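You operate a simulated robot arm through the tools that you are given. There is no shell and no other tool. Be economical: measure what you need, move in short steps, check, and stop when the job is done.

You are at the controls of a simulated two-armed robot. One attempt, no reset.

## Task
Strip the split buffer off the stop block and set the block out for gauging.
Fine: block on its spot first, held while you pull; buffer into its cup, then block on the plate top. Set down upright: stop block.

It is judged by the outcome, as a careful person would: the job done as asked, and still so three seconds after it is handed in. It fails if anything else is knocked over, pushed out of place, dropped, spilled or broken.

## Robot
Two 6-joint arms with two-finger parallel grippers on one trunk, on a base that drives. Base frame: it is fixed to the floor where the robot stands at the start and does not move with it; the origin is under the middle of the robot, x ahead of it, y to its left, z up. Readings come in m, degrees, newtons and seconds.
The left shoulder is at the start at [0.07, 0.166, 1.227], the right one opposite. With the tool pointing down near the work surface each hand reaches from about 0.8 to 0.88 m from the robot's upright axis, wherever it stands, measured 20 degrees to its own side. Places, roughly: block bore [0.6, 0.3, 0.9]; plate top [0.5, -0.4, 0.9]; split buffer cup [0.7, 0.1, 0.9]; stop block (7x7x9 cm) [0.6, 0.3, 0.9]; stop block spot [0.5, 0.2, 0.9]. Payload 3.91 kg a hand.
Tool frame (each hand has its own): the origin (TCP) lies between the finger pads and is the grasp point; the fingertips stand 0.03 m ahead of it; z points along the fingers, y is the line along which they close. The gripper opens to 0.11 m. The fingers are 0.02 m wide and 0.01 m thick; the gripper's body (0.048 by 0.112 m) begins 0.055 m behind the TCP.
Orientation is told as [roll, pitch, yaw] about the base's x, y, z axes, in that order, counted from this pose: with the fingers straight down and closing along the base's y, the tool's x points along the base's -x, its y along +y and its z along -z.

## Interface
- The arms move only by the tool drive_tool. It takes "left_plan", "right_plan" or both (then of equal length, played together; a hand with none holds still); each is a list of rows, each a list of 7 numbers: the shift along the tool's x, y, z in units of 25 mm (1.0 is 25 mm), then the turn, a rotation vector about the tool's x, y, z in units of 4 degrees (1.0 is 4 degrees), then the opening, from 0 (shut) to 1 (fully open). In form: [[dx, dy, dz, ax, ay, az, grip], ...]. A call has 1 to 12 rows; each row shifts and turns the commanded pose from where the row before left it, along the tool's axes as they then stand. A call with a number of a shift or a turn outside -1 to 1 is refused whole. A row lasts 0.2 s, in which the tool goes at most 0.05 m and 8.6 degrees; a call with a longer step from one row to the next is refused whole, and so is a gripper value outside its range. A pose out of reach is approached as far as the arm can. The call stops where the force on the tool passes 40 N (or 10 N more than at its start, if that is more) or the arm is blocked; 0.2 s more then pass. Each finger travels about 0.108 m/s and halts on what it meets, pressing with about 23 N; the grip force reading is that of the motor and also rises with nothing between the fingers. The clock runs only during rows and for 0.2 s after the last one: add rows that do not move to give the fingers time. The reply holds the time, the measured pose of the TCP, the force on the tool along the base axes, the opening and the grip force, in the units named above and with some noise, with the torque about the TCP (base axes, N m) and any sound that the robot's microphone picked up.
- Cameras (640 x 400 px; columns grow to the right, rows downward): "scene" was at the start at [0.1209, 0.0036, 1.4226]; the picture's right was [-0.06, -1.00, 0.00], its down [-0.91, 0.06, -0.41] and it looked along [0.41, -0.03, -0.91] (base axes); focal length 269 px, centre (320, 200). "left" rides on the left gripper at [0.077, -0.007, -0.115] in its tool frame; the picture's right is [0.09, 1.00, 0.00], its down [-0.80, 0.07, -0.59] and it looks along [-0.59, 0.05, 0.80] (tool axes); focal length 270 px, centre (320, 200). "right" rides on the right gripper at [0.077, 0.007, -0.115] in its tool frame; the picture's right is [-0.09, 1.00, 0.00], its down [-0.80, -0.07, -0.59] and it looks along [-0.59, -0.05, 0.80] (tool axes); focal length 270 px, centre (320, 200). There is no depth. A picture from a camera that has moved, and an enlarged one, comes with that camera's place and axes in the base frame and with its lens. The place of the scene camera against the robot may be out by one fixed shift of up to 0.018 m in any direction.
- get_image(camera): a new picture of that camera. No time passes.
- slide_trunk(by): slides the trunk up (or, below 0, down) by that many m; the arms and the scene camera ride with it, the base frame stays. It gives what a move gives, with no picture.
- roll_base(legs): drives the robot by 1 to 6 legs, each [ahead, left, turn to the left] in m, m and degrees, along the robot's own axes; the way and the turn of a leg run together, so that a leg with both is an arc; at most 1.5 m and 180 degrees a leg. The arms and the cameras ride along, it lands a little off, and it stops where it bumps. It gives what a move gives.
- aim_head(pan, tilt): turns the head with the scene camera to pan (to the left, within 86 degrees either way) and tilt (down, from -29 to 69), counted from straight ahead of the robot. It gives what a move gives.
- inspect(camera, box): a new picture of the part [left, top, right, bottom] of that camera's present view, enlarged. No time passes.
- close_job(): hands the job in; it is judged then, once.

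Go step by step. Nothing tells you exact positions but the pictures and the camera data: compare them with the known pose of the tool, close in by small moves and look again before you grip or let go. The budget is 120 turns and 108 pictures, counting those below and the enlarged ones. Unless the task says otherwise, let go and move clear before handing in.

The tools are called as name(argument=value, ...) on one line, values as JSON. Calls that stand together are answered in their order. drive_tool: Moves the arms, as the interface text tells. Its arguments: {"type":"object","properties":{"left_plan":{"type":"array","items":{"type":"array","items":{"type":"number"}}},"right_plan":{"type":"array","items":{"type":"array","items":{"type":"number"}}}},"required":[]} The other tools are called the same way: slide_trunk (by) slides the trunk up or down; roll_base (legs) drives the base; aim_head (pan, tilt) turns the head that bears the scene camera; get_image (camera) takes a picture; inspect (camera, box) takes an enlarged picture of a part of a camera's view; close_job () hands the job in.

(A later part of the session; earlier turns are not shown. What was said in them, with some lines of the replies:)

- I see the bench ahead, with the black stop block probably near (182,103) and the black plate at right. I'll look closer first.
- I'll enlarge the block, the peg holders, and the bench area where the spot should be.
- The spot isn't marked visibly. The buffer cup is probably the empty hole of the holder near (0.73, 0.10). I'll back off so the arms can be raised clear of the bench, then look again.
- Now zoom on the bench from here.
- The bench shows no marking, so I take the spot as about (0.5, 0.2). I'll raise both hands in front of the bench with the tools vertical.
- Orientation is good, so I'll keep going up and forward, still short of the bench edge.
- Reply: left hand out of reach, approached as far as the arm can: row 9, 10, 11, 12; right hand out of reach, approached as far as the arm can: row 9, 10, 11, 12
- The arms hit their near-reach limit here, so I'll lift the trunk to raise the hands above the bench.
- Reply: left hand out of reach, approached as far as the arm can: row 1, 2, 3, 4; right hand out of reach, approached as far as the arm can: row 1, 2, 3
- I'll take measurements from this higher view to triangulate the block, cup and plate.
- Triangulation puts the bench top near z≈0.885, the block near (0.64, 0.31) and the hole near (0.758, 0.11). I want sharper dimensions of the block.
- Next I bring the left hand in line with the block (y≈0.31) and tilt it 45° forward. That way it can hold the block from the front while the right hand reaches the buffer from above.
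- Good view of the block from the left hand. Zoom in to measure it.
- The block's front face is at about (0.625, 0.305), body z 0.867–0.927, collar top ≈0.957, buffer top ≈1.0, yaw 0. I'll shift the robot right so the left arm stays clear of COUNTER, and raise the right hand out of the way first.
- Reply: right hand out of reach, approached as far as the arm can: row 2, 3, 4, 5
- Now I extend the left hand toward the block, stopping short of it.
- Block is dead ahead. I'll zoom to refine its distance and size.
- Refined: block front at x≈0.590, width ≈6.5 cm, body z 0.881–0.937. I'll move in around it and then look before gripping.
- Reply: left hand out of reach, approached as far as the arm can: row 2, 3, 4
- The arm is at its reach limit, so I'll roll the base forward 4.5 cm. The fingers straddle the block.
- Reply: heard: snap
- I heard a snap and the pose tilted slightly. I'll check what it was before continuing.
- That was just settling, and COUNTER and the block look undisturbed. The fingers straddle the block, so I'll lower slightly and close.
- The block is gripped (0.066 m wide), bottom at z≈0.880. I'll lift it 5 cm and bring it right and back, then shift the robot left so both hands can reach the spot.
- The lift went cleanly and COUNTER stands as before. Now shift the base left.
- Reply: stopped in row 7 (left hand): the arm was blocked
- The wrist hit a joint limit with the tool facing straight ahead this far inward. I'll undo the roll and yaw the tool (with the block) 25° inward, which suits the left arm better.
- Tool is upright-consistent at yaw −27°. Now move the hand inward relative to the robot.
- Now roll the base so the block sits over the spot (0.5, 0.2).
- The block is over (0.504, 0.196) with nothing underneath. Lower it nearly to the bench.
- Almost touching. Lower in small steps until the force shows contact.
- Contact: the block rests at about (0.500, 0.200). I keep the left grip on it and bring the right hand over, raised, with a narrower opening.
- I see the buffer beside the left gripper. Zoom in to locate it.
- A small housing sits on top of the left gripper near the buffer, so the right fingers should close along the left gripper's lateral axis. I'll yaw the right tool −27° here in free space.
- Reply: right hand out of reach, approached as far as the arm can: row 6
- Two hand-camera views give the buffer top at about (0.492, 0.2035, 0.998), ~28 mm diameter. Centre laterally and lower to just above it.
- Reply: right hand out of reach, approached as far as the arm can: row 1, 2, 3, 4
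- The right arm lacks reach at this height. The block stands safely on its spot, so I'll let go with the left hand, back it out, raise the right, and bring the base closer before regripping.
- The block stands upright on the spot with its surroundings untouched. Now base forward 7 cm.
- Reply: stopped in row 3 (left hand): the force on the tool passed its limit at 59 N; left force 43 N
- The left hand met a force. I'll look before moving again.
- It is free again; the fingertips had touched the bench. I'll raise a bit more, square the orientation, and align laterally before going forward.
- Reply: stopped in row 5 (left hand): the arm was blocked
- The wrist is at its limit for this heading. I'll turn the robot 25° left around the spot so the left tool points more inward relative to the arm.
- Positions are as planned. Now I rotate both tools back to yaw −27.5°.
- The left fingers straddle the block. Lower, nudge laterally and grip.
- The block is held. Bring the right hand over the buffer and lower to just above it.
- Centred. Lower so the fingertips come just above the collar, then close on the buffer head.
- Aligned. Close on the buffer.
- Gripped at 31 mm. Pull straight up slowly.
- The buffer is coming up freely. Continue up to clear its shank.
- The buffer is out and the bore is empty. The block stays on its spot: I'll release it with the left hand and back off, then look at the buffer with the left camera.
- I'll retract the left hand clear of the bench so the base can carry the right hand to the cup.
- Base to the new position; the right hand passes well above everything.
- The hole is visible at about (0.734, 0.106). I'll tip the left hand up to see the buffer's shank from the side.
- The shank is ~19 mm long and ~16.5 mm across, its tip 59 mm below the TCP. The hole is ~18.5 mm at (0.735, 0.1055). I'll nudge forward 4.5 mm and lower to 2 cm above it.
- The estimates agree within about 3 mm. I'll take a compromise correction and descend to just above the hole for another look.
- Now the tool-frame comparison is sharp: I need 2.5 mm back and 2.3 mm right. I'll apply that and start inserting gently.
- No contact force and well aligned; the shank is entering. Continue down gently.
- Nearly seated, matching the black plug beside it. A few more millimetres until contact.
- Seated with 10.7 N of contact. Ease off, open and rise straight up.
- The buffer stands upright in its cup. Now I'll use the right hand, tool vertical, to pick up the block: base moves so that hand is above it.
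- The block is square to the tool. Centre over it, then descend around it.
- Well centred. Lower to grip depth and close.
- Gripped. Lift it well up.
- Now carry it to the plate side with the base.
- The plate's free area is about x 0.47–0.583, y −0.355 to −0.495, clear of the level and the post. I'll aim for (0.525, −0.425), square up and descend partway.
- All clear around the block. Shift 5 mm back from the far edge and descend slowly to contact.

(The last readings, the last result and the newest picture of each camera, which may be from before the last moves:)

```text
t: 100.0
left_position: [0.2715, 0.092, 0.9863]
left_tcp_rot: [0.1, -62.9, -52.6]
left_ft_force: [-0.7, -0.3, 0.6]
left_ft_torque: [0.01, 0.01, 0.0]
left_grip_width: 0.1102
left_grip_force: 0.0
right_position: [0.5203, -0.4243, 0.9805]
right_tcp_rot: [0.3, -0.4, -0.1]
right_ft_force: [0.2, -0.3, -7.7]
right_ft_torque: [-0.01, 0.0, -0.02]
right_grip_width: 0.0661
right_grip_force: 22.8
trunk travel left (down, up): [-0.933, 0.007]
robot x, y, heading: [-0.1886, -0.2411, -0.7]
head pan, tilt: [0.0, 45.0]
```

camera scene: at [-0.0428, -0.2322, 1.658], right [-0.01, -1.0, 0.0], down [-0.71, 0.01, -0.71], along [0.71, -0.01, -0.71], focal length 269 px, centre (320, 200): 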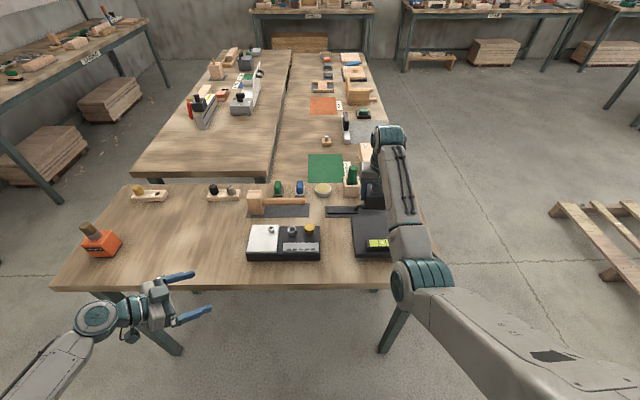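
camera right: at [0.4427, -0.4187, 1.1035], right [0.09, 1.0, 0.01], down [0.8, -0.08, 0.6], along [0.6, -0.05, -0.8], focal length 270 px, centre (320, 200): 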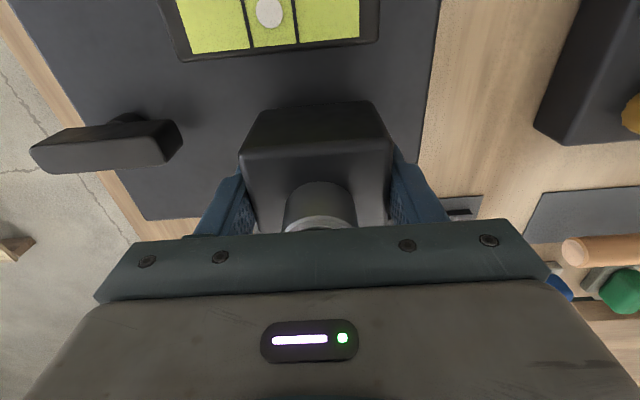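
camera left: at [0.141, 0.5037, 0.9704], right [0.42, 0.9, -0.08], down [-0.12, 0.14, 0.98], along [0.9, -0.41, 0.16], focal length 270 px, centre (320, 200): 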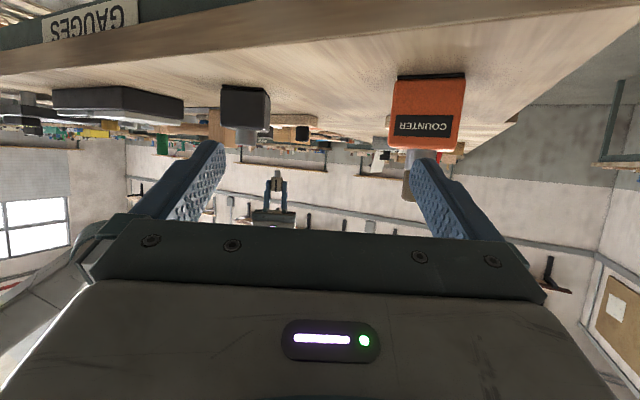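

drive_tool(right_plan=[[0, 0, 0.08, 0, 0, 0, 0], [0, 0, 0.08, 0, 0, 0, 0], [0, 0, 0, 0, 0, 0, 0]])

inspect(camera="right", box=[220, 60, 440, 240])

```text
t: 100.8
left_position: [0.2694, 0.0921, 0.9868]
left_tcp_rot: [0.2, -63.1, -52.8]
left_ft_force: [-0.6, 0.1, -0.1]
left_ft_torque: [-0.01, 0.01, 0.0]
left_grip_width: 0.1102
left_grip_force: 0.0
right_position: [0.5213, -0.4249, 0.9796]
right_tcp_rot: [0.2, -0.6, -0.1]
right_ft_force: [3.4, -1.2, 10.4]
right_ft_torque: [-0.6, 0.34, 0.17]
right_grip_width: 0.0657
right_grip_force: 23.4
trunk travel left (down, up): [-0.933, 0.007]
robot x, y, heading: [-0.1848, -0.2401, -0.8]
head pan, tilt: [0.0, 45.0]
```

```text
2.22 times, centred on (330, 150) of right
camera zoom: at [0.442, -0.4185, 1.0935], right [0.09, 1.0, 0.01], down [0.79, -0.07, 0.6], along [0.6, -0.05, -0.8], focal length 601 px, centre (298, 311)
```

zoom: 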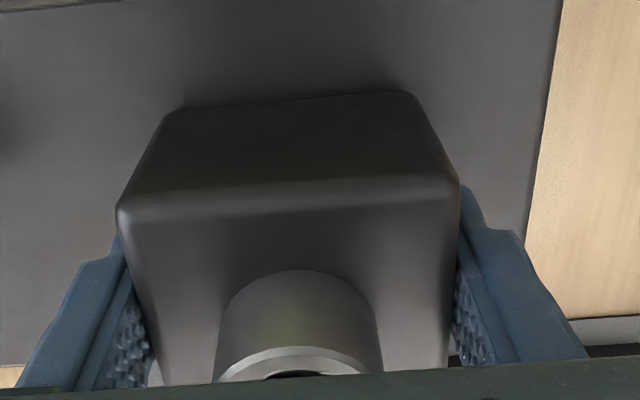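

Contact with the plate. Ease off slightly, open part way, and rise straight up.

drive_tool(right_plan=[[0, 0, -0.06, 0, 0, 0, 0], [0, 0, 0, 0, 0, 0, 0], [0, 0, 0, 0, 0, 0, 0.8], [0, 0, 0, 0, 0, 0, 0.8], [0, 0, 0, 0, 0, 0, 0.8], [0, 0, -0.4, 0, 0, 0, 0.8], [0, 0, -0.8, 0, 0, 0, 0.8], [0, 0, -1, 0, 0, 0, 0.8], [0, 0, -1, 0, 0, 0, 0.8], [0, 0, -1, 0, 0, 0, 0.8]])

get_image(camera="right")

```text
t: 103.0
left_position: [0.2706, 0.092, 0.9874]
left_tcp_rot: [0.2, -63.0, -52.8]
left_ft_force: [0.2, -0.6, -0.2]
left_ft_torque: [0.02, 0.02, -0.03]
left_grip_width: 0.1102
left_grip_force: 0.0
right_position: [0.5202, -0.4244, 1.0824]
right_tcp_rot: [0.3, -0.5, -0.1]
right_ft_force: [0.6, -0.1, 0.0]
right_ft_torque: [-0.02, -0.03, 0.0]
right_grip_width: 0.088
right_grip_force: 0.0
trunk travel left (down, up): [-0.933, 0.007]
robot x, y, heading: [-0.1856, -0.2386, -0.6]
head pan, tilt: [0.0, 45.0]
```

```text
12 pictures are left
camera right: at [0.4407, -0.4183, 1.1972], right [0.09, 1.0, 0.01], down [0.8, -0.08, 0.6], along [0.6, -0.05, -0.8], focal length 270 px, centre (320, 200)
```

right: 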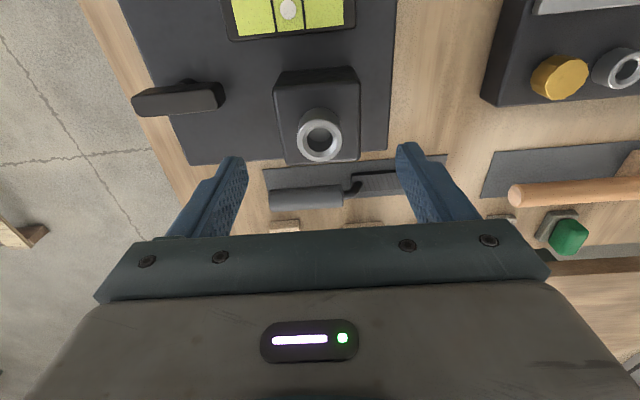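

The block stands upright on the plate, clear of the level and post. Back off and take a final look.

roll_base(legs=[[-0.12, 0.05, 0]])

get_image(camera="scene")

inspect(camera="scene", box=[100, 150, 260, 270])

get_image(camera="right")

```text
t: 104.3
left_position: [0.1535, 0.1428, 0.9866]
left_tcp_rot: [0.2, -62.9, -52.5]
left_ft_force: [0.2, -0.4, -0.2]
left_ft_torque: [0.0, -0.02, 0.03]
left_grip_width: 0.11
left_grip_force: 0.0
right_position: [0.4041, -0.373, 1.0805]
right_tcp_rot: [0.3, -0.5, -0.1]
right_ft_force: [0.2, -0.4, -0.4]
right_ft_torque: [0.0, 0.02, 0.03]
right_grip_width: 0.0879
right_grip_force: 0.0
trunk travel left (down, up): [-0.933, 0.007]
robot x, y, heading: [-0.3081, -0.1878, -0.4]
head pan, tilt: [0.0, 45.0]
```

```text
11 pictures are left
camera scene: at [-0.1598, -0.181, 1.6579], right [-0.01, -1.0, 0.0], down [-0.71, 0.01, -0.71], along [0.71, -0.01, -0.71], focal length 269 px, centre (320, 200)
```

scene: 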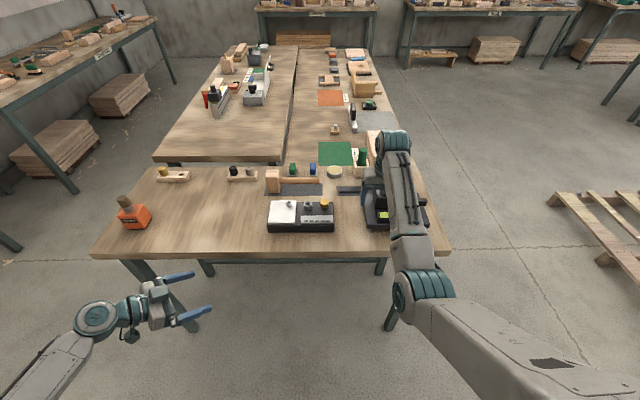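

```text
3.33 times, centred on (180, 210) of scene
camera zoom: at [-0.1598, -0.181, 1.6579], right [-0.01, -1.0, 0.0], down [-0.71, 0.01, -0.71], along [0.71, -0.01, -0.71], focal length 898 px, centre (787, 167)
```

zoom: 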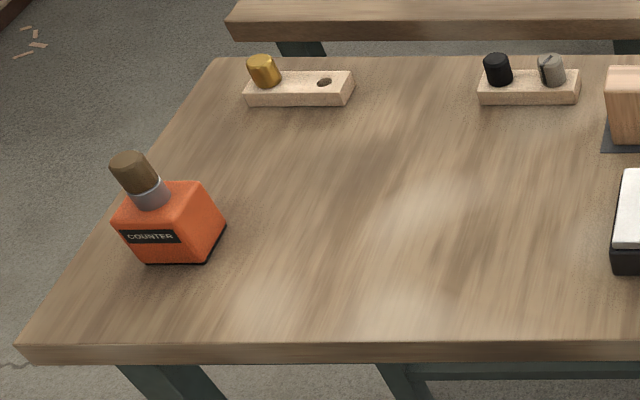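

```text
9 pictures are left
camera right: at [0.3251, -0.367, 1.1952], right [0.09, 1.0, 0.01], down [0.8, -0.07, 0.6], along [0.6, -0.05, -0.8], focal length 270 px, centre (320, 200)
```

right: 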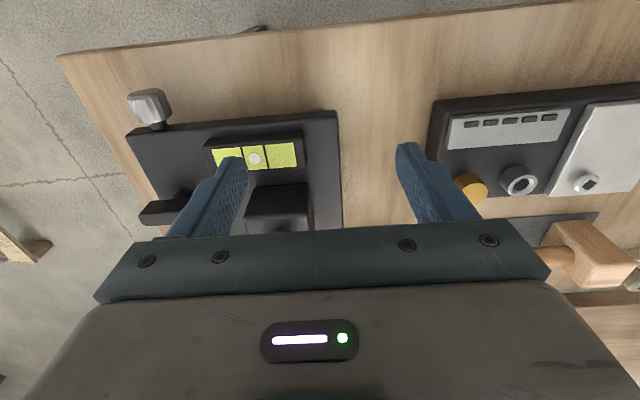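

The buffer is in its cup, the block stands upright on the plate, nothing else looks disturbed, and both hands are clear. Handing in.

close_job()

```text
The job is handed in.
```

The split buffer is in its cup, the stop block stands upright on the plate top, and the job is handed in.

- **Spot:** it isn't marked on the bench, so I set the block down at about (0.50, 0.20) from the rough coordinates. I held it there with the left hand while the right hand pulled the buffer.
- **Buffer cup:** I took it to be the empty hole beside the black plug, at about (0.73, 0.11). The shank seated fully.
- **Snap sound:** I heard one snap while driving the base up to the block. I found nothing damaged or moved in the pictures.
- **Bench contact:** the left fingertips touched the bench once at up to 59 N. I backed off, and nothing moved.
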